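You operate a simulated robot arm through the tools that you are given. There is no shell and no other tool. Be economical: measure what you need, move in short steps, check, and stop when the job is done.

You run a simulated robot arm. Do the job below in one go: nothing can be reset, and whatever is moved stays where it is left.

TASK
Change the dead bulb in the desk lamp and switch it back on.
Fine: switch off while you change it; old bulb in the cell marked OLD; shade back on. Set down upright: lamp shade, grey bulb.

Only the result counts: the job must be done as asked and must still hold three seconds after the hand-in. Knocking over, shifting, dropping, spilling or breaking anything else fails it.

THE ROBOT
A 6-joint arm with a two-finger parallel gripper, fixed in place. Base frame: the origin is at the foot of the arm, x ahead of it, y to its left, z up. Lengths are in mm, angles in degrees, forces in N, time in s.
With the tool pointing down near the work surface it reaches from about 160 to 740 mm from the base axis. Its first joint turns from -166.0 to 166.0 degrees. Payload 3.91 kg.
The TCP is the grasp point between the finger pads, 30 mm short of the fingertips. In the tool frame z runs along the fingers and y along their closing line. The gripper opens to 110 mm. The fingers are 20 mm wide and 10 mm thick; the gripper's body (48 by 112 mm) begins 55 mm behind the TCP.
Orientation is told as [roll, pitch, yaw] about the base's x, y, z axes, in that order, counted from this pose: with the fingers straight down and closing along the base's y, the tool's x points along the base's -x, its y along +y and its z along -z.

THE INTERFACE
- The arm moves only by the tool jog_arm. Its argument "steps" is a list of rows, each a list of 7 numbers: the turn, a rotation vector about the tool's x, y, z in degrees, then the shift along the tool's x, y, z in mm, then the opening, from 0 (shut) to 1 (fully open). In form: [[rx, ry, rz, dx, dy, dz, hand], ...]. A call has 1 to 8 rows; each row is the pose to reach, as a shift and turn from the pose commanded when the call began, along the tool's axes at that moment. Rows are played at 5 a second. More than 50 mm and 8.6 degrees between two rows, or a gripper value outside its range, and nothing of the call is played. A pose out of reach is approached as far as the arm can. The call stops where the force on the tool passes 40 N (or 10 N more than at its start, if that is more) or the arm is blocked; 0.2 s more then pass. Each finger travels about 45 mm/s and halts on what it meets, pressing with about 29 N; the grip force reading is that of the motor and also rises with nothing between the fingers. The clock runs only during rows and for 0.2 s after the last one: add rows that repeat a pose to give the fingers time. The reply holds the time, the measured pose of the TCP, the force on the tool along the base axes, the opening and the grip force, in the units named above and with some noise, with the torque about the TCP (base axes, N m) and any sound that the robot's microphone picked up.
- Cameras (640 x 400 px; columns grow to the right, rows downward): "scene" is fixed at [399.7, 498.6, 1493.9]; the picture's right is [-0.81, 0.59, 0.00], its down [0.50, 0.68, -0.53] and it looks along [-0.31, -0.43, -0.85] (base axes); focal length 214 px, centre (320, 200). "wrist" rides on the gripper at [71, 22, -107] in the tool frame; the picture's right is [-0.29, 0.96, 0.00], its down [-0.76, -0.23, -0.61] and it looks along [-0.58, -0.18, 0.79] (tool axes); focal length 243 px, centre (320, 200).
- capture(camera): a new picture of that camera. No time passes.
- slide_trunk(by): slides the trunk up (or, below 0, down) by that many mm; the arm rides with it, the base frame stays. It gives what a move gives, with no picture.
- probe_pixels(camera, pixels): for up to 12 pixels [column, row] of the newest picture of that camera ("zoom" is the newest enlarged one), the place [x, y, z] in the base frame of the surface seen there, good to about 2 mm. No time passes.
- inspect(camera, box): a new picture of the part [left, top, right, bottom] of that camera's present view, enlarged. No time passes.
- finish_job(): hands the job in; it is judged then, once.

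Keep the steps short. Do not move on a guess: measure, check each grasp and each placing, and mend mistakes. In all there are 80 turns and 38 pictures (those below and enlarged ones count). Leave the gripper open and the arm clear of the work at the hand-in unless told otherwise, and finish with a single line.

The tools are called after "Emit:" by a JSON object that holds its "api" and its "payload". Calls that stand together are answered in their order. jog_arm: Moves the arm, as the interface text tells. Its arguments: {"type":"object","properties":{"steps":{"type":"array","items":{"type":"array","items":{"type":"number"}}}},"required":["steps"]} The other tools are called the same way: slide_trunk (by) slides the trunk up or down; capture (camera) takes a picture; probe_pixels (camera, pixels) gives the place of the surface under pixels of a picture; inspect (camera, box) takes an enlarged picture of a part of a camera's view; finish_job () hands the job in.

At the start:

```text
time_s: 0.0
tool_pos: [234.5, 321.2, 1223.9]
tcp_rot: [0.0, 0.0, 0.0]
ft_force: [-0.6, 0.0, 0.8]
moment: [-0.02, 0.01, 0.0]
finger_gap: 110.0
gripper_force: 0.1
trunk travel left (down, up): [-525.0, 65.0]
```

scene: 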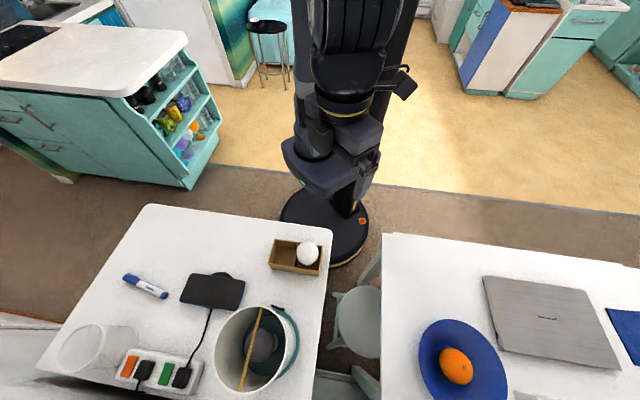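
wrist: 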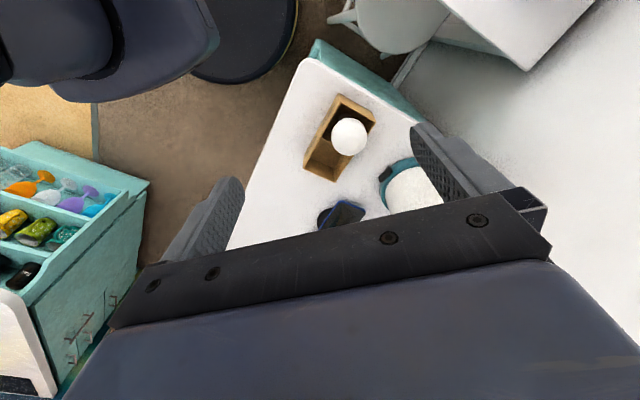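

I see a table with a box holding a white bulb, a shade standing over the lamp, a power strip, a marker and a cup. I'll enlarge the work area before moving.

Emit:
{"api": "inspect", "payload": {"camera": "scene", "box": [200, 230, 340, 400]}}

Emit:
{"api": "inspect", "payload": {"camera": "scene", "box": [40, 260, 260, 400]}}

```text
2.35 times, centred on (270, 315) of scene
```

zoom: 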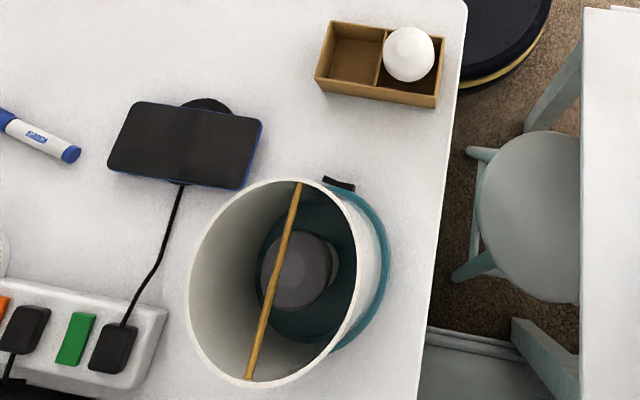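

```text
2.86 times, centred on (150, 330) of scene
```

zoom: 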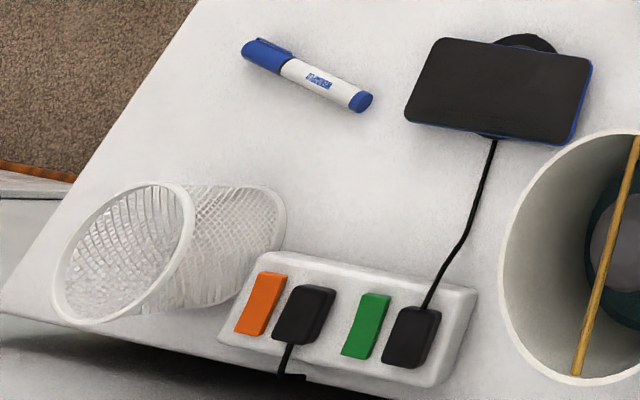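

Now I'll probe key points: the table, box, bulb, shade rim and bar, the black part on the base, the strip switches, and other objects.

Emit:
{"api": "capture", "payload": {"camera": "scene"}}

Emit:
{"api": "probe_pixels", "payload": {"camera": "scene", "pixels": [[308, 251], [270, 263], [294, 272], [275, 239], [318, 275], [321, 248], [250, 350], [262, 309], [240, 390], [261, 345], [276, 308], [297, 335]]}}

Emit:
{"api": "probe_pixels", "payload": {"camera": "scene", "pixels": [[130, 366], [165, 373], [145, 371], [183, 377], [220, 350], [213, 292], [240, 310], [285, 377], [215, 365], [297, 330], [330, 235], [150, 205]]}}

Emit:
{"api": "inspect", "payload": {"camera": "scene", "box": [255, 295, 305, 330]}}

```text
33 pictures are left
```

scene: 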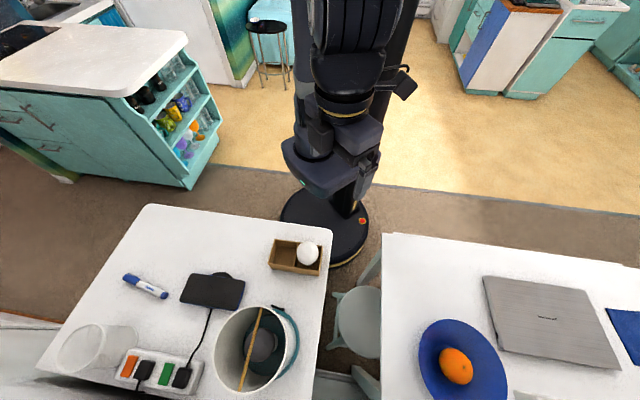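

```text
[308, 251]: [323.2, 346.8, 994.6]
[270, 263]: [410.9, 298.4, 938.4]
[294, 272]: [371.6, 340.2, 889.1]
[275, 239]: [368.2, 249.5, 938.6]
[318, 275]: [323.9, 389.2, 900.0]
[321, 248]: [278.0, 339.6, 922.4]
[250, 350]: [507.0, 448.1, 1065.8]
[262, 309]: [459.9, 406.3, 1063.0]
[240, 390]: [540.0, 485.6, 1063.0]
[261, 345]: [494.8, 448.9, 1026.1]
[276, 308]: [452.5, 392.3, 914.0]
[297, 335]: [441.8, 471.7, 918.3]
```

```text
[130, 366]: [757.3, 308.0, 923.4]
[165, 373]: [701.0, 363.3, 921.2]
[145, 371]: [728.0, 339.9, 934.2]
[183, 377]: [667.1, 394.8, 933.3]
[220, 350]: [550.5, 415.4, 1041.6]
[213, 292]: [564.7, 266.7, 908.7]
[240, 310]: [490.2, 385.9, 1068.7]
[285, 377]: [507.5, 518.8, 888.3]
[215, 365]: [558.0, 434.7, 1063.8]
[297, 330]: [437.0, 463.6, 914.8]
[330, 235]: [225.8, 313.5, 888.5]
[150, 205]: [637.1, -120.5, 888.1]
```

```text
11.43 times, centred on (280, 312) of scene
```

zoom: 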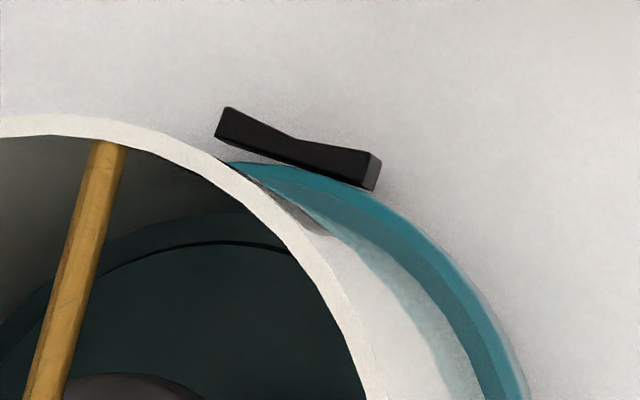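

The lamp is at about (497,447), with a rocker switch on its base near (452,392,914) facing the robot. The table is at z≈888. I'll move the wrist camera to look at the rocker and box from the robot side, yawing about 50°.

Emit:
{"api": "jog_arm", "payload": {"steps": [[0, 0, -6.25, -18, -1.5, 15.5, 1], [0, 0, -12.5, -36, -3, 31, 1], [0, 0, -18.75, -55, -4, 46, 1], [0, 0, -25, -73, -5.5, 62, 1], [0, 0, -31.25, -91, -7, 77, 1], [0, 0, -37.5, -109, -8, 93, 1], [0, 0, -43.75, -128, -10, 108, 1], [0, 0, -50, -146, -11, 124, 1]]}}

Emit:
{"api": "capture", "payload": {"camera": "wrist"}}

```text
time_s: 1.8
tool_pos: [380.4, 310.4, 1100.2]
tcp_rot: [0.0, -0.1, 50.2]
ft_force: [0.4, 0.0, -1.0]
moment: [-0.02, -0.01, -0.02]
finger_gap: 109.9
gripper_force: 0.0
trunk travel left (down, up): [-525.0, 65.0]
```

```text
31 pictures are left
```

wrist: 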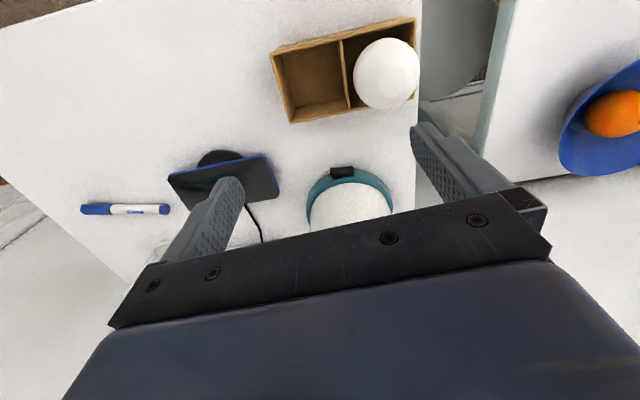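

The rocker shows at (342,171) on the teal base. I'll tilt the tool by 35° to see it and the box more from the side.

Emit:
{"api": "jog_arm", "payload": {"steps": [[0, -7, 0, 4, 0, 10, 1], [0, -14, 0, 8, 0, 20, 1], [0, -21, 0, 12, 0, 30, 1], [0, -28, 0, 16, 0, 40, 1], [0, -35, 0, 20, 0, 50, 1]]}}

Emit:
{"api": "capture", "payload": {"camera": "wrist"}}

Emit:
{"api": "inspect", "payload": {"camera": "scene", "box": [260, 230, 330, 280]}}

```text
time_s: 3.0
tool_pos: [368.1, 294.5, 1049.8]
tcp_rot: [0.0, -35.1, 50.0]
ft_force: [-0.1, 1.0, 0.1]
moment: [0.0, 0.01, 0.0]
finger_gap: 110.0
gripper_force: 0.0
trunk travel left (down, up): [-525.0, 65.0]
```

```text
30 pictures are left
```

wrist: 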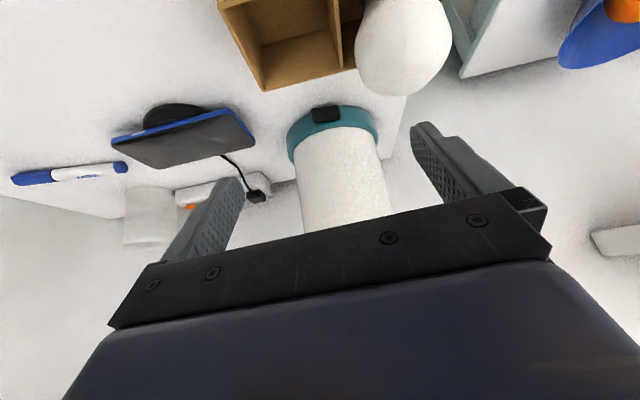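

```text
8.00 times, centred on (295, 255) of scene
```

zoom: 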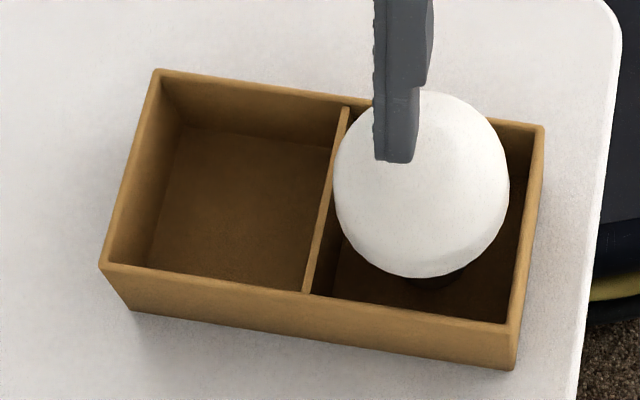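

I'll enlarge the rocker around (325,113).

Emit:
{"api": "inspect", "payload": {"camera": "wrist", "box": [280, 90, 390, 160]}}

Emit:
{"api": "probe_pixels", "payload": {"camera": "wrist", "pixels": [[314, 116], [326, 113], [338, 113], [325, 122], [325, 106], [298, 125], [372, 125], [340, 132], [345, 180], [308, 180], [384, 180], [300, 60]]}}

```text
5.71 times, centred on (335, 125) of wrist
```

zoom: 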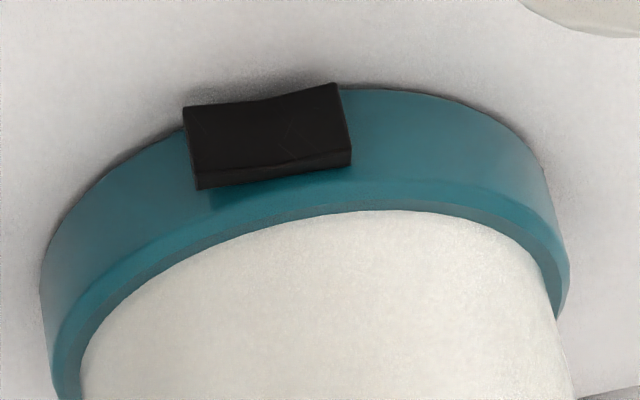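

```text
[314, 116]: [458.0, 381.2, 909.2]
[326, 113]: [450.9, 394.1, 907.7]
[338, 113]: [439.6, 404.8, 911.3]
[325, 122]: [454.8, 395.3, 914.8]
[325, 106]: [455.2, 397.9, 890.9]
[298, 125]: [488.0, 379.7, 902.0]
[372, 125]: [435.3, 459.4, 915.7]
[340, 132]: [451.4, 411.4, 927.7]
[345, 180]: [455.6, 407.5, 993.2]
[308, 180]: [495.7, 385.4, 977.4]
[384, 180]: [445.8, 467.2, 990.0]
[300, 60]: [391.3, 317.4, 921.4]
```

The rocker runs from A≈(458,381) to B≈(440,405), z≈898–915. End A stands proud, so pressing A should toggle it. I'll shut the fingers, ease the tilt to 20°, and move to a stand-off above the table outside A.

Emit:
{"api": "jog_arm", "payload": {"steps": [[0, 2, 0, -9, -2, 6, 0], [0, 4, 0, -18, -4, 12, 0], [0, 6, 0, -27, -6, 18, 0], [0, 8, 0, -36, -8, 24, 0], [0, 10, 0, -45, -10, 30, 0], [0, 12, 0, -54, -12, 36, 0], [0, 15, 0, -69, -15.5, 48.3, 0], [0, 15, 0, -69, -15.5, 48.3, 0]]}}

```text
time_s: 4.8
tool_pos: [433.9, 350.9, 1049.7]
tcp_rot: [0.0, -20.0, 50.1]
ft_force: [-0.1, -0.3, -0.2]
moment: [-0.03, 0.01, -0.01]
finger_gap: 0.1
gripper_force: 28.8
trunk travel left (down, up): [-525.0, 65.0]
```

Descending 118 mm straight down, outside rocker end A.

Emit:
{"api": "jog_arm", "payload": {"steps": [[0, 0, 0, 8, 0, 22.2, 0], [0, 0, 0, 16, 0, 44.4, 0], [0, 0, 0, 24.2, 0, 66.5, 0], [0, 0, 0, 32.3, 0, 88.7, 0], [0, 0, 0, 40.4, 0, 110.9, 0], [0, 0, 0, 40.4, 0, 110.9, 0]]}}

Emit:
{"api": "capture", "payload": {"camera": "wrist"}}

Emit:
{"api": "inspect", "payload": {"camera": "scene", "box": [245, 280, 315, 330]}}

```text
time_s: 6.2
tool_pos: [434.0, 349.0, 932.1]
tcp_rot: [0.1, -20.0, 50.0]
ft_force: [0.7, -0.2, 0.3]
moment: [0.04, 0.04, 0.02]
finger_gap: 0.0
gripper_force: 28.6
trunk travel left (down, up): [-525.0, 65.0]
```

```text
27 pictures are left
```

wrist: 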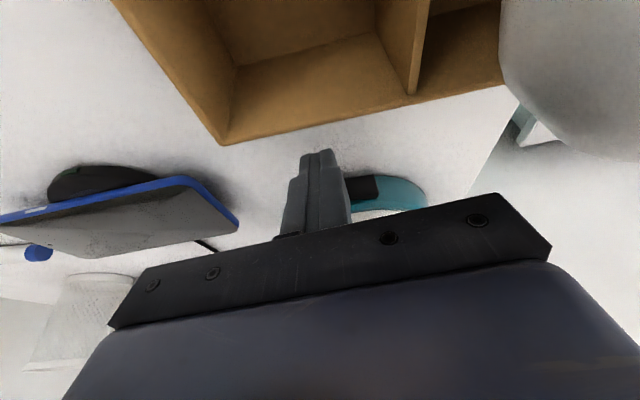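

```text
8.00 times, centred on (280, 305) of scene
```

zoom: 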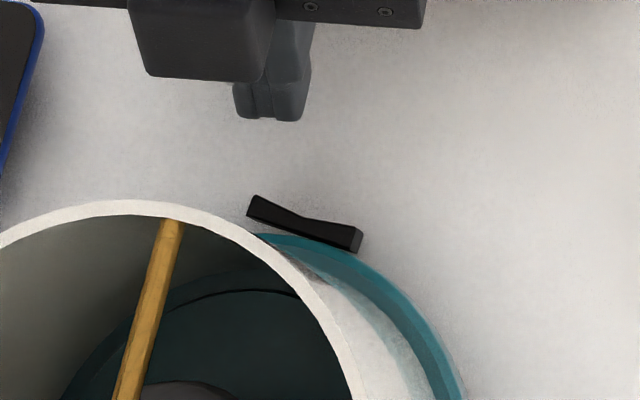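

End A is proud and in line with the fingertips. I'll advance horizontally in small steps, watching for a click and the force.

Emit:
{"api": "jog_arm", "payload": {"steps": [[0, 0, 0, -4.7, 0, 1.7, 0], [0, 0, 0, -9.4, 0, 3.4, 0], [0, 0, 0, -14.1, 0, 5.1, 0], [0, 0, 0, -16.9, 0, 6.2, 0], [0, 0, 0, -18.8, 0, 6.8, 0], [0, 0, 0, -20.7, 0, 7.5, 0]]}}

```text
time_s: 7.6
tool_pos: [448.0, 366.6, 933.3]
tcp_rot: [0.0, -20.1, 50.0]
ft_force: [-0.2, -0.1, 0.2]
moment: [-0.01, 0.01, -0.01]
finger_gap: 0.0
gripper_force: 29.1
trunk travel left (down, up): [-525.0, 65.0]
```

No contact yet, so I'll continue 1.5–2 mm at a time.

Emit:
{"api": "jog_arm", "payload": {"steps": [[0, 0, 0, -1.9, 0, 0.7, 0], [0, 0, 0, -2.8, 0, 1.0, 0], [0, 0, 0, -3.8, 0, 1.4, 0], [0, 0, 0, -4.7, 0, 1.7, 0]]}}

Emit:
{"api": "inspect", "payload": {"camera": "scene", "box": [245, 280, 315, 330]}}

```text
time_s: 8.6
tool_pos: [450.3, 369.4, 932.3]
tcp_rot: [0.0, -20.0, 50.1]
ft_force: [-5.0, -7.9, 1.1]
moment: [-0.28, 0.05, 0.02]
finger_gap: 0.0
gripper_force: 29.2
trunk travel left (down, up): [-525.0, 65.0]
```

```text
8.00 times, centred on (280, 305) of scene
```

zoom: 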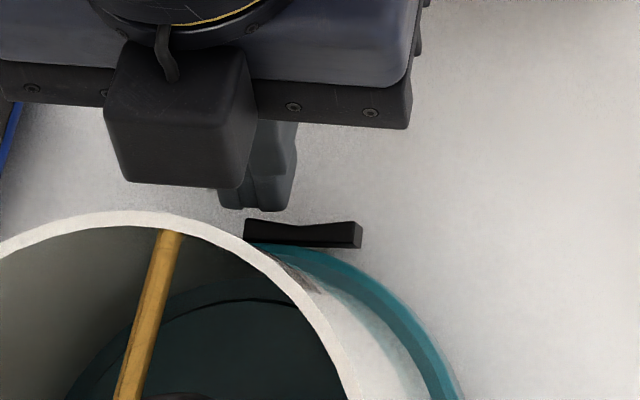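

The rocker is rotating under about 9 N. I'll go a few mm further, expecting a click.

Emit:
{"api": "jog_arm", "payload": {"steps": [[0, 0, 0, -0.9, 0, 0.3, 0], [0, 0, 0, -1.9, 0, 0.7, 0], [0, 0, 0, -2.8, 0, 1.0, 0], [0, 0, 0, -3.3, 0, 1.2, 0]]}}

```text
time_s: 9.6
tool_pos: [452.7, 372.1, 933.5]
tcp_rot: [0.0, -20.0, 50.0]
ft_force: [-4.0, -4.9, 0.5]
moment: [-0.13, 0.06, 0.01]
finger_gap: 0.1
gripper_force: 28.8
trunk travel left (down, up): [-525.0, 65.0]
```

Emit:
{"api": "jog_arm", "payload": {"steps": [[0, 0, 0, 4.7, 0, -1.7, 0], [0, 0, 0, 14.1, 0, -5.1, 0], [0, 0, 0, 23.5, 0, -8.5, 0], [0, 0, 0, 23.5, 0, -8.5, 0]]}}

Emit:
{"api": "inspect", "payload": {"camera": "scene", "box": [245, 280, 315, 330]}}

```text
time_s: 10.6
tool_pos: [438.1, 353.8, 932.0]
tcp_rot: [0.0, -20.0, 49.9]
ft_force: [-0.4, 0.1, -0.4]
moment: [0.02, -0.01, 0.02]
finger_gap: 0.0
gripper_force: 29.0
trunk travel left (down, up): [-525.0, 65.0]
```

```text
8.00 times, centred on (280, 305) of scene
```

zoom: 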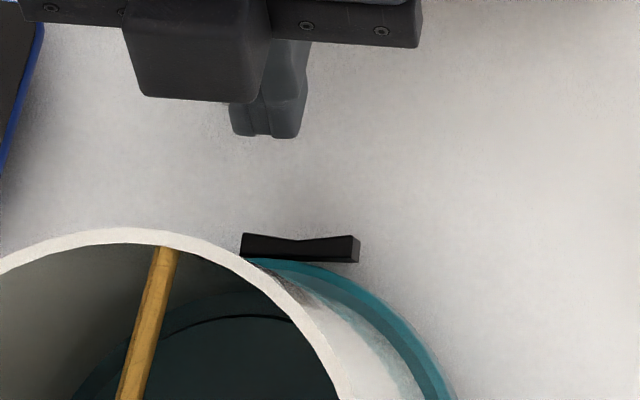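

The lamp itself seems to have slid a few mm, so I need to measure before pushing again. I'll probe the rocker ends, rim and base edge.

Emit:
{"api": "probe_pixels", "payload": {"camera": "zoom", "pixels": [[244, 237], [298, 242], [352, 238], [246, 254], [298, 257], [355, 257], [164, 251], [420, 340], [380, 300], [340, 280], [130, 235], [300, 300]]}}

Emit:
{"api": "capture", "payload": {"camera": "scene"}}

Emit:
{"api": "inspect", "payload": {"camera": "wrist", "box": [290, 140, 450, 240]}}

```text
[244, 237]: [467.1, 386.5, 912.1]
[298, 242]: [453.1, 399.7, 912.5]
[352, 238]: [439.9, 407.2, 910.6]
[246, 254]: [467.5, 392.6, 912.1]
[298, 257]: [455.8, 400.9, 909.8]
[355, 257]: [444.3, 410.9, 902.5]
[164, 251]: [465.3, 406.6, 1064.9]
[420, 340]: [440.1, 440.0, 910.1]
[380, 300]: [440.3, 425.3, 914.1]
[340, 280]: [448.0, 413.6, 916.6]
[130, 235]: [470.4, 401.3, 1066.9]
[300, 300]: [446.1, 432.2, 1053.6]
```

```text
23 pictures are left
```

scene: 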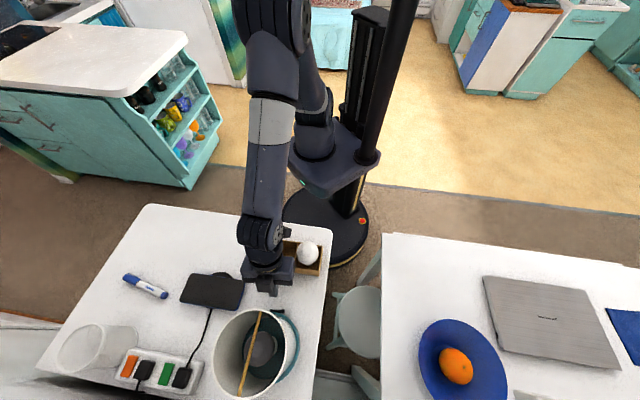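

```text
4.00 times, centred on (370, 190) of wrist
```

zoom: 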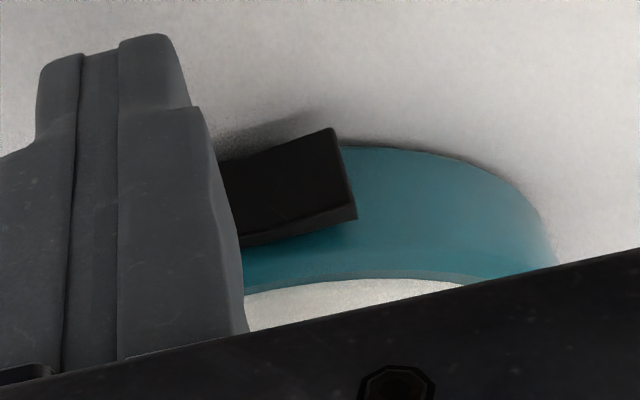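

The rocker turned about 14° relative to the base axes. I'll check whether the lamp turned too, using the bar ends and rim.

Emit:
{"api": "probe_pixels", "payload": {"camera": "scene", "pixels": [[260, 313], [240, 393], [250, 353], [261, 347], [215, 350], [296, 350], [296, 337], [222, 330], [281, 325], [278, 375], [262, 395], [217, 365]]}}

Emit:
{"api": "inspect", "payload": {"camera": "scene", "box": [200, 295, 310, 400]}}

```text
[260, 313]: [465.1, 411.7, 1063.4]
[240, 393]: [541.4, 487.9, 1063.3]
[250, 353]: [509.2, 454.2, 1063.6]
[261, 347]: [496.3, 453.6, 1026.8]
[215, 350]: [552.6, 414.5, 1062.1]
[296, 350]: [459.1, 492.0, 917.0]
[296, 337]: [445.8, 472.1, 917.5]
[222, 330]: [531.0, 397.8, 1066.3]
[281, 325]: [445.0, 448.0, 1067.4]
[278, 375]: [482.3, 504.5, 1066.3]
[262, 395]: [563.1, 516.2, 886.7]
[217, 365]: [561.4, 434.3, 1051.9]
```

```text
3.81 times, centred on (255, 348) of scene
```

zoom: 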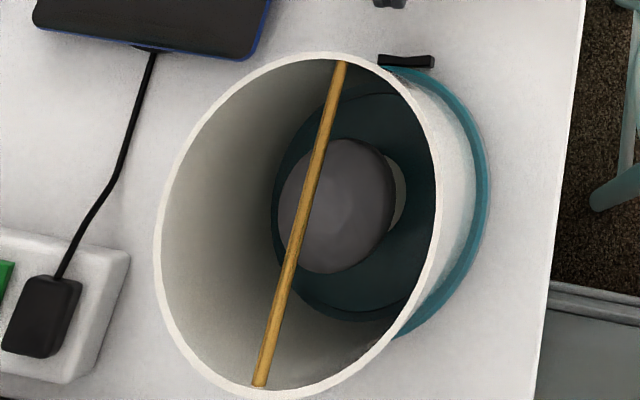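

The bar angle is unchanged at 45°, so the lamp did not rotate and the rocker did flip by 14°: B now stands proud and A is in. The lamp slid about 4–5 mm. Next I'll take off the shade by its bar (mid ≈ (503,450,1064)). I'll go straight up first, then make the tool vertical, and probe a free table spot for the shade.

Emit:
{"api": "jog_arm", "payload": {"steps": [[0, 0, 0, -14.4, 0, -39.5, 0], [0, 0, 0, -28.7, 0, -79, 0], [0, 0, 0, -43.1, 0, -118.4, 0], [0, 0, 0, -57.4, 0, -157.9, 0], [0, 0, 0, -71.8, 0, -197.4, 0.1], [0, 7, 0, -71.8, 0, -197.4, 0.25], [0, 14, 0, -71.8, 0, -197.4, 0.4], [0, 20, 0, -71.8, 0, -197.4, 0.4]]}}

Emit:
{"api": "probe_pixels", "payload": {"camera": "scene", "pixels": [[205, 245], [190, 250], [167, 295], [125, 277], [182, 300], [195, 274], [215, 272], [243, 282], [220, 250], [178, 230], [237, 307], [150, 240]]}}

```text
time_s: 12.4
tool_pos: [437.2, 353.2, 1143.1]
tcp_rot: [-0.1, 0.1, 50.0]
ft_force: [0.9, 0.1, -0.4]
moment: [0.0, -0.01, 0.0]
finger_gap: 44.1
gripper_force: 0.0
trunk travel left (down, up): [-525.0, 65.0]
```

```text
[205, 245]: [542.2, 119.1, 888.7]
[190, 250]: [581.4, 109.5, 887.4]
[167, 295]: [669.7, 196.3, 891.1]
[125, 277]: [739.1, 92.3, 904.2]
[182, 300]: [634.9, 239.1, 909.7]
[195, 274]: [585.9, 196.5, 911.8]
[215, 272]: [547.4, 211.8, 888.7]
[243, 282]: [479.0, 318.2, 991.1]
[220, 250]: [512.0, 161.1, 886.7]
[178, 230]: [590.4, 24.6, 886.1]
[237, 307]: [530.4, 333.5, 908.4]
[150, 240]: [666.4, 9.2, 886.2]
```

Moving over the bar's middle at (503,450) with yaw 45° and fingers 44 mm open, then lowering to z≈1074. That leaves the tips above the bulb top at 1027.

Emit:
{"api": "jog_arm", "payload": {"steps": [[0, 0, 2, -38.9, 3.9, 0, 0.4], [0, 0, 4, -77.8, 7.9, 0, 0.4], [0, 0, 5, -116.7, 11.8, 0, 0.4], [0, 0, 5, -116.7, 11.8, 25, 0.4], [0, 0, 5, -116.7, 11.8, 50, 0.4], [0, 0, 5, -116.7, 11.8, 69, 0.4], [0, 0, 5, -116.7, 11.8, 69, 0.4]]}}

Emit:
{"api": "inspect", "payload": {"camera": "scene", "box": [200, 280, 310, 400]}}

```text
time_s: 14.0
tool_pos: [504.8, 450.2, 1072.8]
tcp_rot: [0.0, 0.0, 45.0]
ft_force: [-0.5, -0.3, -1.0]
moment: [0.02, -0.01, -0.01]
finger_gap: 43.9
gripper_force: 0.0
trunk travel left (down, up): [-525.0, 65.0]
```

```text
3.33 times, centred on (255, 340) of scene
```

zoom: 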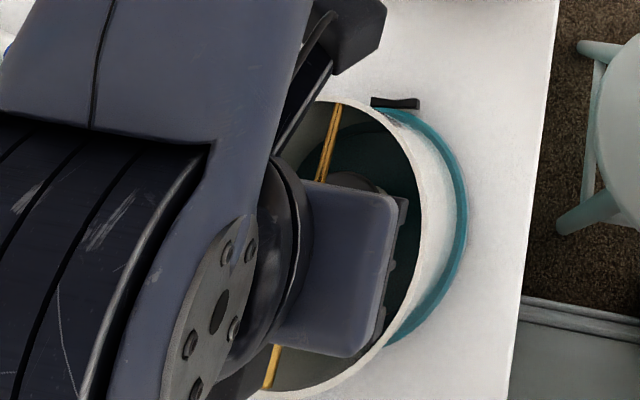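

Fingers straddle the bar. Closing on it.

Emit:
{"api": "jog_arm", "payload": {"steps": [[0, 0, 0, 0, 0, 0, 0.2], [0, 0, 0, 0, 0, 0, 0.05], [0, 0, 0, 0, 0, 0, 0], [0, 0, 0, 0, 0, 0, 0], [0, 0, 0, 0, 0, 0, 0]]}}

```text
time_s: 15.2
tool_pos: [503.9, 450.5, 1073.4]
tcp_rot: [0.1, 0.0, 44.9]
ft_force: [0.0, 0.2, -0.5]
moment: [0.01, -0.03, 0.0]
finger_gap: 5.2
gripper_force: 28.9
trunk travel left (down, up): [-525.0, 65.0]
```

The bar is held at a 5.2 mm gap. Lifting straight up 135 mm.

Emit:
{"api": "jog_arm", "payload": {"steps": [[0, 0, 0, 0, 0, -5, 0], [0, 0, 0, 0, 0, -20, 0], [0, 0, 0, 0, 0, -45, 0], [0, 0, 0, 0, 0, -75, 0], [0, 0, 0, 0, 0, -105, 0], [0, 0, 0, 0, 0, -135, 0], [0, 0, 0, 0, 0, -145, 0]]}}

Emit:
{"api": "capture", "payload": {"camera": "scene"}}

```text
time_s: 16.8
tool_pos: [497.8, 444.8, 1200.1]
tcp_rot: [0.0, -1.0, 45.0]
ft_force: [-0.5, 0.2, -2.3]
moment: [0.01, -0.02, 0.01]
finger_gap: 5.0
gripper_force: 29.2
out of reach, approached as far as the arm can: row 6, 7
trunk travel left (down, up): [-525.0, 65.0]
```

```text
19 pictures are left
```

scene: 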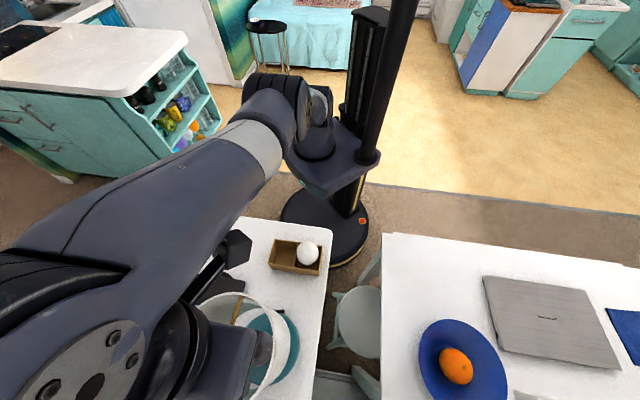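

Reach limited the lift to 127 mm. I'll raise the trunk 50 mm so the shade bottom clears the bulb.

Emit:
{"api": "slide_trunk", "payload": {"by": 50}}

```text
time_s: 17.7
tool_pos: [498.8, 444.0, 1249.8]
tcp_rot: [0.0, -0.9, 45.0]
ft_force: [0.3, 0.0, -1.4]
moment: [-0.03, 0.0, -0.01]
finger_gap: 5.4
gripper_force: 29.1
trunk travel left (down, up): [-575.0, 15.0]
```

Carrying the shade across to the clear area at about (520,120).

Emit:
{"api": "jog_arm", "payload": {"steps": [[0, 0, 0, 27.7, -30.6, 15, 0], [0, 0, 0, 55.5, -61.2, 15, 0], [0, 0, 0, 83.2, -91.8, 15, 0], [0, 0, 0, 111, -122.4, 20, 0], [0, 0, 0, 138.7, -153, 30, 0], [0, 0, 0, 166.5, -183.5, 40, 0], [0, 0, 0, 194.2, -214.1, 50, 0], [0, 0, 0, 222, -244.7, 60, 0]]}}

Emit:
{"api": "capture", "payload": {"camera": "scene"}}

```text
time_s: 19.5
tool_pos: [515.3, 114.3, 1184.1]
tcp_rot: [0.0, -1.0, 45.1]
ft_force: [-0.4, 0.4, -1.8]
moment: [0.0, -0.03, -0.02]
finger_gap: 5.3
gripper_force: 29.1
trunk travel left (down, up): [-575.0, 15.0]
```

```text
18 pictures are left
```

scene: 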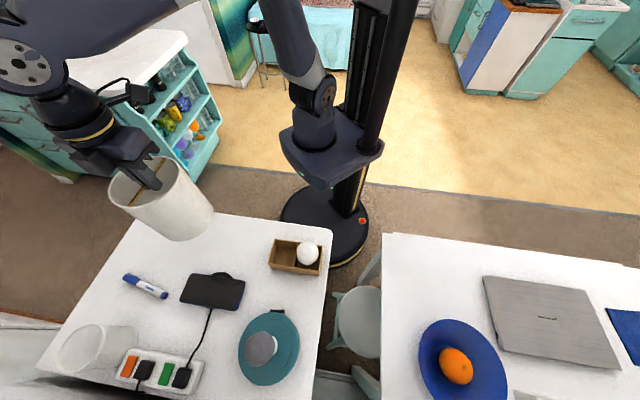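

The shade is clear. I'll probe the shade's lower edge and the lamp's base and bulb for heights.

Emit:
{"api": "inspect", "payload": {"camera": "scene", "box": [225, 295, 315, 395]}}

Emit:
{"api": "probe_pixels", "payload": {"camera": "scene", "pixels": [[180, 239], [185, 230], [145, 215], [205, 205], [260, 349], [250, 340], [275, 345], [252, 363], [285, 330], [285, 365], [265, 378], [244, 360]]}}

```text
4.00 times, centred on (270, 345) of scene
```

zoom: 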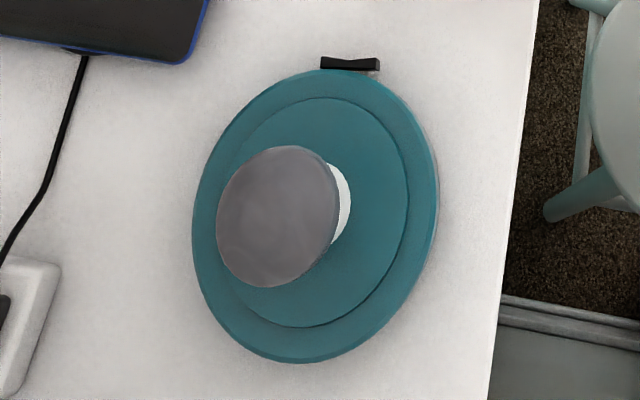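

```text
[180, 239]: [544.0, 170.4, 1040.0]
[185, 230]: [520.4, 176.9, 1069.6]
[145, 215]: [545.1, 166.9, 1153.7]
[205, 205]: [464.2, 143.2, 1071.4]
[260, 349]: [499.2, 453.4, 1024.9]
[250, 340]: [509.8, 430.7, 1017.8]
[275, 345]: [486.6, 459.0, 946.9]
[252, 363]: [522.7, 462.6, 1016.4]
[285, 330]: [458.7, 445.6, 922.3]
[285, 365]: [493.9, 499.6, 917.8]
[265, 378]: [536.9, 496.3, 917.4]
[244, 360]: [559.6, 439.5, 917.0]
```

The shade bottom is 156 mm below the TCP, so it should touch down at about z=1044. Lowering to 1050 first.

Emit:
{"api": "jog_arm", "payload": {"steps": [[0, 0.5, 0, -3, 0, 30, 0], [0, 1, 0, -6, 0, 60, 0], [0, 1, 0, -8, 0, 90, 0], [0, 1, 0, -8, 0, 115, 0], [0, 1, 0, -8, 0, 133, 0], [0, 1, 0, -8, 0, 133, 0]]}}

```text
time_s: 20.9
tool_pos: [522.9, 122.3, 1051.4]
tcp_rot: [0.0, 0.1, 45.0]
ft_force: [0.8, -0.7, -1.9]
moment: [-0.01, -0.02, 0.0]
finger_gap: 5.1
gripper_force: 28.6
trunk travel left (down, up): [-575.0, 15.0]
```

Emit:
{"api": "jog_arm", "payload": {"steps": [[0, 0, 0, 0, 0, 3, 0], [0, 0, 0, 0, 0, 5, 0], [0, 0, 0, 0, 0, 6, 0], [0, 0, 0, 0, 0, 7, 0]]}}

```text
time_s: 21.9
tool_pos: [522.2, 123.3, 1046.9]
tcp_rot: [0.0, 0.1, 45.1]
ft_force: [-0.1, 0.0, -2.3]
moment: [0.01, 0.03, -0.02]
finger_gap: 5.2
gripper_force: 29.3
trunk travel left (down, up): [-575.0, 15.0]
```

Emit:
{"api": "jog_arm", "payload": {"steps": [[0, 0, 0, 0, 0, 1, 0], [0, 0, 0, 0, 0, 2, 0], [0, 0, 0, 0, 0, 3, 0]]}}

```text
time_s: 22.7
tool_pos: [523.0, 122.5, 1043.1]
tcp_rot: [0.0, 0.0, 45.1]
ft_force: [-0.8, 0.7, 1.3]
moment: [0.09, -0.07, -0.01]
finger_gap: 5.2
gripper_force: 28.3
trunk travel left (down, up): [-575.0, 15.0]
```

Touchdown: force changed from −2 to +1.3 N. Opening the fingers to 44 mm.

Emit:
{"api": "jog_arm", "payload": {"steps": [[0, 0, 0, 0, 0, 0.5, 0], [0, 0, 0, 0, 0, 0.5, 0.1], [0, 0, 0, 0, 0, 0.5, 0.25], [0, 0, 0, 0, 0, 0.5, 0.4], [0, 0, 0, 0, 0, 0.5, 0.4], [0, 0, 0, 0, 0, -30, 0.4], [0, 0, 0, 0, 0, -75, 0.4], [0, 0, 0, 0, 0, -115, 0.4]]}}

Emit:
{"api": "capture", "payload": {"camera": "scene"}}

```text
time_s: 24.5
tool_pos: [521.1, 122.3, 1158.0]
tcp_rot: [0.0, 0.0, 45.0]
ft_force: [0.5, 0.3, 0.5]
moment: [0.0, 0.0, -0.01]
finger_gap: 44.0
gripper_force: 0.0
trunk travel left (down, up): [-575.0, 15.0]
```

```text
16 pictures are left
```

scene: 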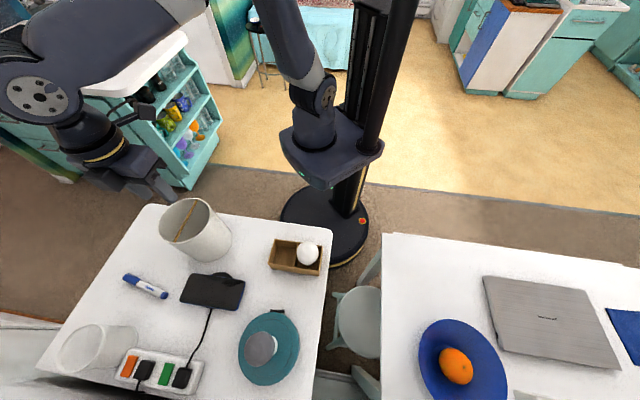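

The shade stands upright at (522,122). Now I'll bring the open gripper above the lamp to measure the grey bulb closely.

Emit:
{"api": "jog_arm", "payload": {"steps": [[0, 0, 0, -27.5, 30.5, 5, 0.6], [0, 0, 0, -55, 61, 9, 0.8], [0, 0, 0, -82.5, 91.5, 14, 1], [0, 0, 0, -110, 122, 19, 1], [0, 0, 0, -137.5, 152.5, 20, 1], [0, 0, 0, -165, 183, 20, 1], [0, 0, 0, -192.5, 213.5, 20, 1], [0, 0, 0, -220, 244, 20, 1]]}}

Emit:
{"api": "capture", "payload": {"camera": "wrist"}}

```text
time_s: 26.3
tool_pos: [504.0, 450.5, 1138.7]
tcp_rot: [0.0, 0.2, 45.0]
ft_force: [0.5, 1.0, -0.4]
moment: [-0.01, 0.0, -0.05]
finger_gap: 110.0
gripper_force: 0.0
trunk travel left (down, up): [-575.0, 15.0]
```

```text
15 pictures are left
```

wrist: 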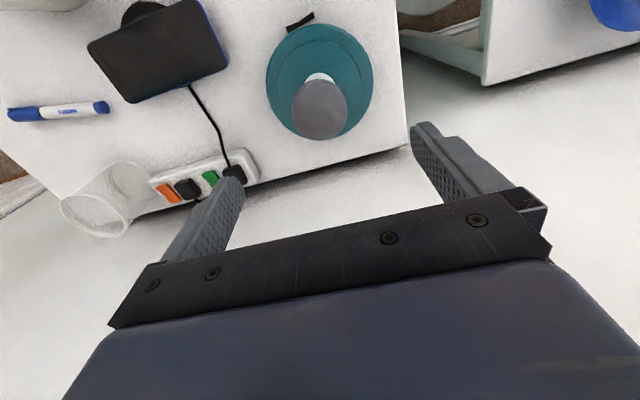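

Emit:
{"api": "probe_pixels", "payload": {"camera": "wrist", "pixels": [[269, 85], [370, 75], [316, 27], [345, 35], [283, 50], [352, 118], [294, 107], [345, 104], [320, 115], [320, 136], [319, 76], [319, 84]]}}

Emit:
{"api": "inspect", "payload": {"camera": "wrist", "box": [255, 10, 385, 145]}}

```text
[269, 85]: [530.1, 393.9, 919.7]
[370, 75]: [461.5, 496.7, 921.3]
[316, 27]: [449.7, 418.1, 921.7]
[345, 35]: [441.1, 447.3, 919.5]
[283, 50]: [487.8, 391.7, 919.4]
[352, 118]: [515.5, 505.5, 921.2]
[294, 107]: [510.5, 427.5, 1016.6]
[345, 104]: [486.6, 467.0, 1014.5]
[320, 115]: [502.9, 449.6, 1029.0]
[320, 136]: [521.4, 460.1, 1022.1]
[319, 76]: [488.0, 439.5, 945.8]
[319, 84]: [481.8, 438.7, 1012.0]
```

```text
2.96 times, centred on (320, 78) of wrist
```

zoom: 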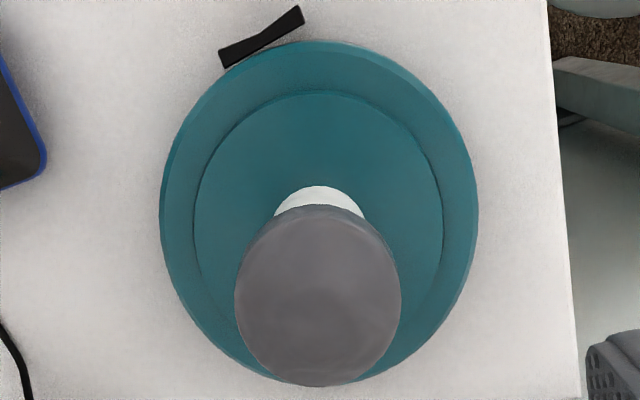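

The bulb axis is at about (500,448), top z≈1030, lamp centre (500.5,449). I'll lower the open fingers around the bulb to TCP z≈1006.

Emit:
{"api": "jog_arm", "payload": {"steps": [[0, 0, 0, 4.2, 1.4, 0, 1], [0, 0, 0, 4.2, 1.4, 40, 1], [0, 0, 0, 4.2, 1.4, 80, 1], [0, 0, 0, 4.2, 1.4, 110, 1], [0, 0, 0, 4.2, 1.4, 132, 1], [0, 0, 0, 4.2, 1.4, 132, 1]]}}

Emit:
{"api": "capture", "payload": {"camera": "wrist"}}

```text
time_s: 27.7
tool_pos: [500.4, 447.6, 1006.0]
tcp_rot: [0.1, 0.1, 45.1]
ft_force: [-0.5, -0.4, -0.2]
moment: [0.04, -0.04, -0.01]
finger_gap: 109.8
gripper_force: 0.1
trunk travel left (down, up): [-575.0, 15.0]
```

```text
13 pictures are left
```

wrist: 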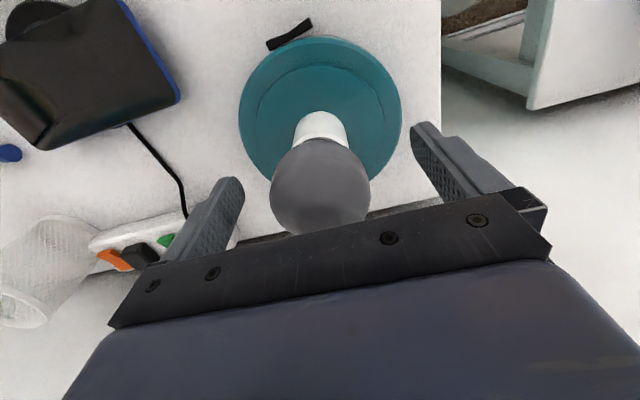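

The bulb sits centred between the fingers. Closing.

Emit:
{"api": "jog_arm", "payload": {"steps": [[0, 0, 0, 0, 0, 0, 0.7], [0, 0, 0, 0, 0, 0, 0.5], [0, 0, 0, 0, 0, 0, 0.4], [0, 0, 0, 0, 0, 0, 0.4], [0, 0, 0, 0, 0, 0, 0.4]]}}

```text
time_s: 28.9
tool_pos: [501.0, 447.4, 1006.8]
tcp_rot: [-0.1, 0.1, 45.0]
ft_force: [1.5, -0.3, 1.2]
moment: [-0.02, -0.01, 0.02]
finger_gap: 54.0
gripper_force: 29.2
trunk travel left (down, up): [-575.0, 15.0]
```

Gripped at 54 mm. A gentle 2–3 mm upward test will show whether it is push-fit or threaded.

Emit:
{"api": "jog_arm", "payload": {"steps": [[0, 0, 0, 0, 0, -1, 0.3], [0, 0, 0, 0, 0, -2, 0.3], [0, 0, 0, 0, 0, -3, 0.3]]}}

```text
time_s: 29.7
tool_pos: [499.8, 448.2, 1008.9]
tcp_rot: [0.0, 0.3, 45.0]
ft_force: [-0.3, -0.4, -0.5]
moment: [0.01, 0.0, 0.01]
finger_gap: 54.1
gripper_force: 29.2
trunk travel left (down, up): [-575.0, 15.0]
```

Almost no resistance. I'll raise it 15 mm more and look.

Emit:
{"api": "jog_arm", "payload": {"steps": [[0, 0, 0, 0, 0, -4, 0.3], [0, 0, 0, 0, 0, -8, 0.3], [0, 0, 0, 0, 0, -12, 0.3], [0, 0, 0, 0, 0, -15, 0.3]]}}

Emit:
{"api": "inspect", "payload": {"camera": "wrist", "box": [220, 10, 460, 250]}}

```text
time_s: 30.7
tool_pos: [501.7, 447.8, 1023.7]
tcp_rot: [-0.1, 0.1, 45.0]
ft_force: [0.4, 0.8, -0.9]
moment: [-0.03, 0.01, -0.02]
finger_gap: 54.2
gripper_force: 28.6
trunk travel left (down, up): [-575.0, 15.0]
```

```text
1.67 times, centred on (340, 130) of wrist
```

zoom: 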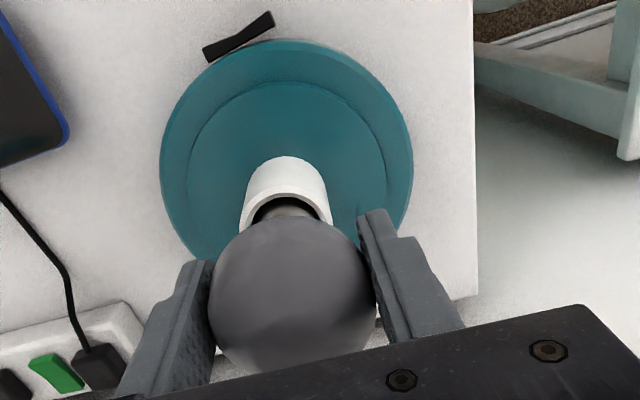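

It is push-fit and comes out cleanly. I'll lift it clear and carry it to above the empty cell at (367,297). On the way I'll turn the yaw toward −45° so the fingers close across the box, away from the new bulb.

Emit:
{"api": "jog_arm", "payload": {"steps": [[0, 0, 0, 0, 0, -43, 0.3], [0, 0, 0, 0, 0, -86, 0.3], [0, 0, 8, 33.5, -2.2, -86, 0.3], [0, 0, 16, 66.9, -4.4, -86, 0.3], [0, 0, 24, 100.4, -6.6, -86, 0.3], [0, 0, 32, 133.8, -8.8, -86, 0.3], [0, 0, 40, 167.3, -11, -86, 0.3], [0, 0, 48, 200.7, -13.2, -86, 0.3]]}}

Emit:
{"api": "jog_arm", "payload": {"steps": [[0, 0, 8, 0, 0, 0, 0.3], [0, 0, 16, 0, 0, 0, 0.3], [0, 0, 24, 0, 0, 0, 0.3], [0, 0, 32, 0, 0, 0, 0.3], [0, 0, 40, 0, 0, 0, 0.3], [0, 0, 42, 0, 0, 0, 0.3]]}}

Emit:
{"api": "capture", "payload": {"camera": "wrist"}}

```text
time_s: 32.5
tool_pos: [368.7, 295.0, 1111.0]
tcp_rot: [-0.1, 0.1, -3.1]
ft_force: [0.2, 0.6, -1.4]
moment: [0.02, 0.02, -0.01]
finger_gap: 54.2
gripper_force: 29.2
trunk travel left (down, up): [-575.0, 15.0]
```

```text
time_s: 33.9
tool_pos: [369.4, 297.1, 1110.8]
tcp_rot: [-0.1, 0.1, -45.2]
ft_force: [0.5, 0.4, -0.9]
moment: [-0.01, -0.01, 0.02]
finger_gap: 54.1
gripper_force: 29.1
trunk travel left (down, up): [-575.0, 15.0]
```

```text
11 pictures are left
```

wrist: 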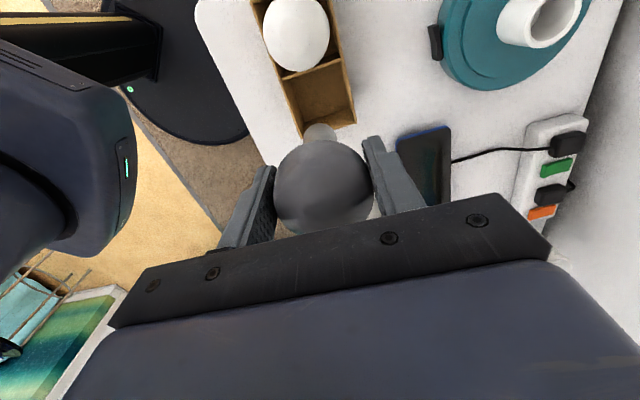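

I'll probe the empty cell's rims, floor and divider, and the new bulb.

Emit:
{"api": "probe_pixels", "payload": {"camera": "wrist", "pixels": [[279, 81], [342, 61], [303, 136], [355, 122], [315, 95], [330, 90], [340, 20], [255, 10], [295, 30], [266, 32], [329, 30], [297, 65]]}}

Emit:
{"api": "inspect", "payload": {"camera": "wrist", "box": [240, 0, 380, 145]}}

```text
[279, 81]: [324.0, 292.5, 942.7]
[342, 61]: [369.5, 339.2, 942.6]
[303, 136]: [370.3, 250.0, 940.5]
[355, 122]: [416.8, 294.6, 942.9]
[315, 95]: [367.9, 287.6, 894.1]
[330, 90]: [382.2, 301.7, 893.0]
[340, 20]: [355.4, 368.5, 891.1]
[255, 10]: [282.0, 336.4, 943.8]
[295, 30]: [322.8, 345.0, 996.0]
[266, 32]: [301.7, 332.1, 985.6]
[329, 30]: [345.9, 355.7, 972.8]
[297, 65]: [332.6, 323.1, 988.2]
```

```text
2.76 times, centred on (310, 72) of wrist
```

zoom: 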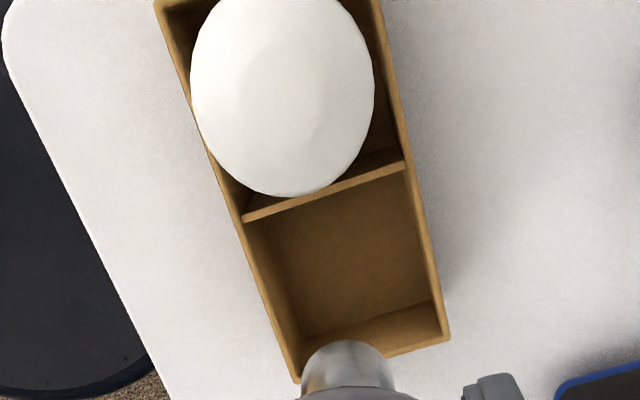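

The empty cell centre is (370,294), rim z≈942.5, floor 893.5. A bulb is about 103 mm tall, so seating should be at TCP z≈972–973. Descending to 982.

Emit:
{"api": "jog_arm", "payload": {"steps": [[0, 0, 0, -2.5, -0.4, 30, 0.3], [0, 0, 0, -2.5, -0.4, 60, 0.3], [0, 0, 0, -2.5, -0.4, 90, 0.3], [0, 0, 0, -2.5, -0.4, 115, 0.3], [0, 0, 0, -2.5, -0.4, 129, 0.3], [0, 0, 0, -2.5, -0.4, 129, 0.3]]}}

Emit:
{"api": "inspect", "payload": {"camera": "scene", "box": [250, 220, 340, 285]}}

```text
time_s: 35.3
tool_pos: [370.3, 295.6, 980.7]
tcp_rot: [0.0, 0.0, -45.0]
ft_force: [0.7, -0.4, 0.3]
moment: [0.02, -0.02, 0.0]
finger_gap: 54.0
gripper_force: 28.8
trunk travel left (down, up): [-575.0, 15.0]
```

```text
6.15 times, centred on (295, 252) of scene
```

zoom: 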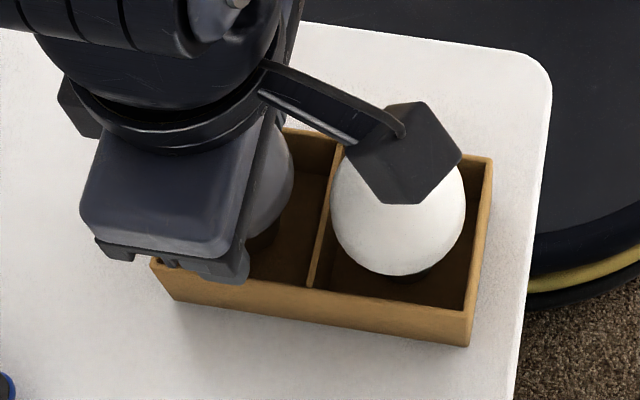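

Bulb is in the left cell. Now 1–1.5 mm steps down to contact.

Emit:
{"api": "jog_arm", "payload": {"steps": [[0, 0, 0, 0, 0, 1.5, 0.3], [0, 0, 0, 0, 0, 3, 0.3], [0, 0, 0, 0, 0, 4.5, 0.3], [0, 0, 0, 0, 0, 6, 0.3], [0, 0, 0, 0, 0, 6, 0.3]]}}

```text
time_s: 36.5
tool_pos: [370.2, 295.8, 976.1]
tcp_rot: [-0.1, 0.0, -45.0]
ft_force: [0.9, 0.3, -0.8]
moment: [-0.03, -0.03, -0.02]
finger_gap: 53.9
gripper_force: 28.9
trunk travel left (down, up): [-575.0, 15.0]
```

Emit:
{"api": "jog_arm", "payload": {"steps": [[0, 0, 0, 0, 0, 1, 0.3], [0, 0, 0, 0, 0, 2, 0.3], [0, 0, 0, 0, 0, 2, 0.3]]}}

```text
time_s: 37.3
tool_pos: [370.4, 295.2, 973.5]
tcp_rot: [0.0, 0.0, -45.1]
ft_force: [0.7, -0.3, 7.9]
moment: [0.0, -0.11, -0.01]
finger_gap: 54.2
gripper_force: 29.3
trunk travel left (down, up): [-575.0, 15.0]
```

Contact at 8 N upward. I'll ease 0.5 mm and open, then rise straight up.

Emit:
{"api": "jog_arm", "payload": {"steps": [[0, 0, 0, 0, 0, -0.5, 0.4], [0, 0, 0, 0, 0, -0.5, 0.55], [0, 0, 0, 0, 0, -0.5, 0.65], [0, 0, 0, 0, 0, -0.5, 0.75], [0, 0, 0, 0, 0, -0.5, 0.75], [0, 0, 0, 0, 0, -30, 0.75], [0, 0, 0, 0, 0, -70, 0.75], [0, 0, 0, 0, 0, -115, 0.75]]}}

Emit:
{"api": "capture", "payload": {"camera": "wrist"}}

```text
time_s: 39.1
tool_pos: [370.0, 293.3, 1087.6]
tcp_rot: [-0.2, -0.1, -44.9]
ft_force: [-0.3, 0.2, 0.4]
moment: [-0.02, 0.0, -0.02]
finger_gap: 82.7
gripper_force: 0.1
trunk travel left (down, up): [-575.0, 15.0]
```

```text
8 pictures are left
```

wrist: 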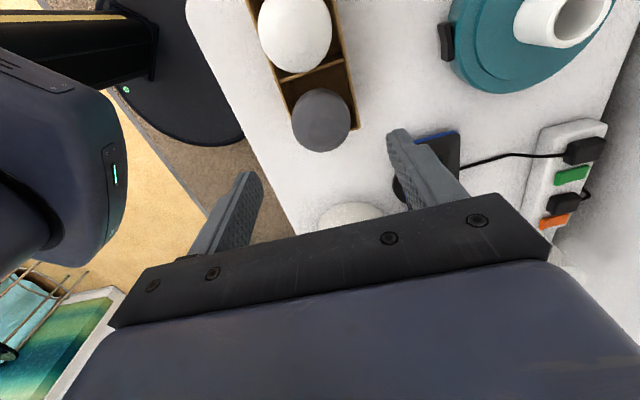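

The grey bulb stands upright in its cell. I'll probe the new bulb, grey bulb and the lamp socket.

Emit:
{"api": "probe_pixels", "payload": {"camera": "wrist", "pixels": [[295, 32], [290, 45], [262, 40], [328, 35], [322, 118], [316, 130], [296, 128], [347, 115], [519, 22], [545, 45], [600, 12], [574, 43]]}}

```text
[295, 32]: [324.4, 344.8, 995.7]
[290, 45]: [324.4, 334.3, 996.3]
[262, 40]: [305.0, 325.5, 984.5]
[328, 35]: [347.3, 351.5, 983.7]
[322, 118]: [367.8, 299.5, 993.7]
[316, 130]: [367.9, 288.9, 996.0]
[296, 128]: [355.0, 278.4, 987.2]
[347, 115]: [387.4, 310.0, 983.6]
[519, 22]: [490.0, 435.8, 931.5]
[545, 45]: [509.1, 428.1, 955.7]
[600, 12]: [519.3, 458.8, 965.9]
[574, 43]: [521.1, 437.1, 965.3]
```

The new bulb's centre is about (325.5,339), top ≈997. Moving over it and lowering to z≈976, with the tips 3 mm above the rim.

Emit:
{"api": "jog_arm", "payload": {"steps": [[0, 0, 0, 32, 0.2, 0, 0.85], [0, 0, 0, 63.3, 0.3, 0, 0.85], [0, 0, 0, 63.3, 0.3, 35, 0.85], [0, 0, 0, 63.3, 0.3, 70, 0.85], [0, 0, 0, 63.3, 0.3, 100, 0.85], [0, 0, 0, 63.3, 0.3, 112, 0.85], [0, 0, 0, 63.3, 0.3, 112, 0.85]]}}

```text
time_s: 40.7
tool_pos: [324.7, 340.2, 976.6]
tcp_rot: [-0.2, 0.0, -45.0]
ft_force: [0.0, -0.1, 1.0]
moment: [-0.01, 0.01, 0.0]
finger_gap: 93.3
gripper_force: 0.0
trunk travel left (down, up): [-575.0, 15.0]
```

Closing on the new bulb.

Emit:
{"api": "jog_arm", "payload": {"steps": [[0, 0, 0, 0, 0, 0, 0.65], [0, 0, 0, 0, 0, 0, 0.5], [0, 0, 0, 0, 0, 0, 0.35], [0, 0, 0, 0, 0, 0, 0.3], [0, 0, 0, 0, 0, 0, 0.3]]}}

```text
time_s: 41.9
tool_pos: [325.8, 340.3, 976.9]
tcp_rot: [-0.1, 0.0, -45.1]
ft_force: [-0.1, -0.6, 0.0]
moment: [0.0, 0.0, 0.03]
finger_gap: 54.4
gripper_force: 29.2
trunk travel left (down, up): [-575.0, 15.0]
```

New bulb held at 54.4 mm. Lifting it clear and carrying it over the socket at z≈1110.

Emit:
{"api": "jog_arm", "payload": {"steps": [[0, 0, 0, 0, 0, -45, 0.3], [0, 0, 0, 0, 0, -90, 0.3], [0, 0, 0, 0, 0, -133, 0.3], [0, 0, 0, -9.5, 40, -133, 0.3], [0, 0, 0, -19, 80, -133, 0.3], [0, 0, 0, -28.4, 120, -133, 0.3], [0, 0, 0, -37.9, 160, -133, 0.3], [0, 0, 0, -47.4, 200.1, -133, 0.3]]}}

Emit:
{"api": "capture", "payload": {"camera": "wrist"}}

```text
time_s: 43.7
tool_pos: [499.8, 446.7, 1109.6]
tcp_rot: [-0.3, 0.1, -45.0]
ft_force: [0.2, -0.9, -0.3]
moment: [0.0, 0.0, -0.01]
finger_gap: 54.1
gripper_force: 28.7
trunk travel left (down, up): [-575.0, 15.0]
```

```text
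7 pictures are left
```

wrist: 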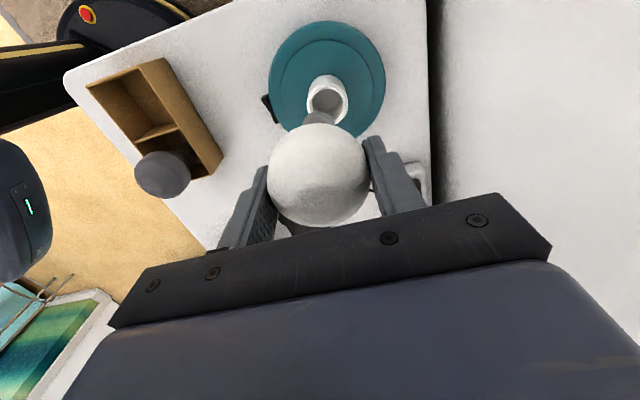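

I'll probe the socket rim and base ring for the exact centre, and the bulb's cap.

Emit:
{"api": "probe_pixels", "payload": {"camera": "wrist", "pixels": [[326, 79], [309, 96], [345, 93], [315, 84], [339, 82], [311, 106], [328, 100], [274, 75], [380, 72], [325, 26], [317, 119], [344, 110]]}}

Emit:
{"api": "inspect", "payload": {"camera": "wrist", "box": [260, 15, 400, 145]}}

```text
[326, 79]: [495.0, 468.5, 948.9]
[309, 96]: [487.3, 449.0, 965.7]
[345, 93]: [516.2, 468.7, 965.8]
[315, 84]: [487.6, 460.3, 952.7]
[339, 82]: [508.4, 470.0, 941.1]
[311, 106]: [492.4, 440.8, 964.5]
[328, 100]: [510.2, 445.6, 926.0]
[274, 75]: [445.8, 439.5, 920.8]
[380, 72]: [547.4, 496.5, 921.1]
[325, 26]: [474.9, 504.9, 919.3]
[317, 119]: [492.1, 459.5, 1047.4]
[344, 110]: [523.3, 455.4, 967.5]
```

```text
3.08 times, centred on (330, 80) of wrist
```

zoom: 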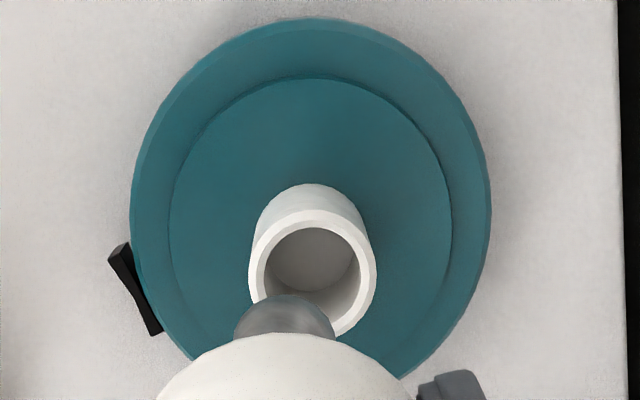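

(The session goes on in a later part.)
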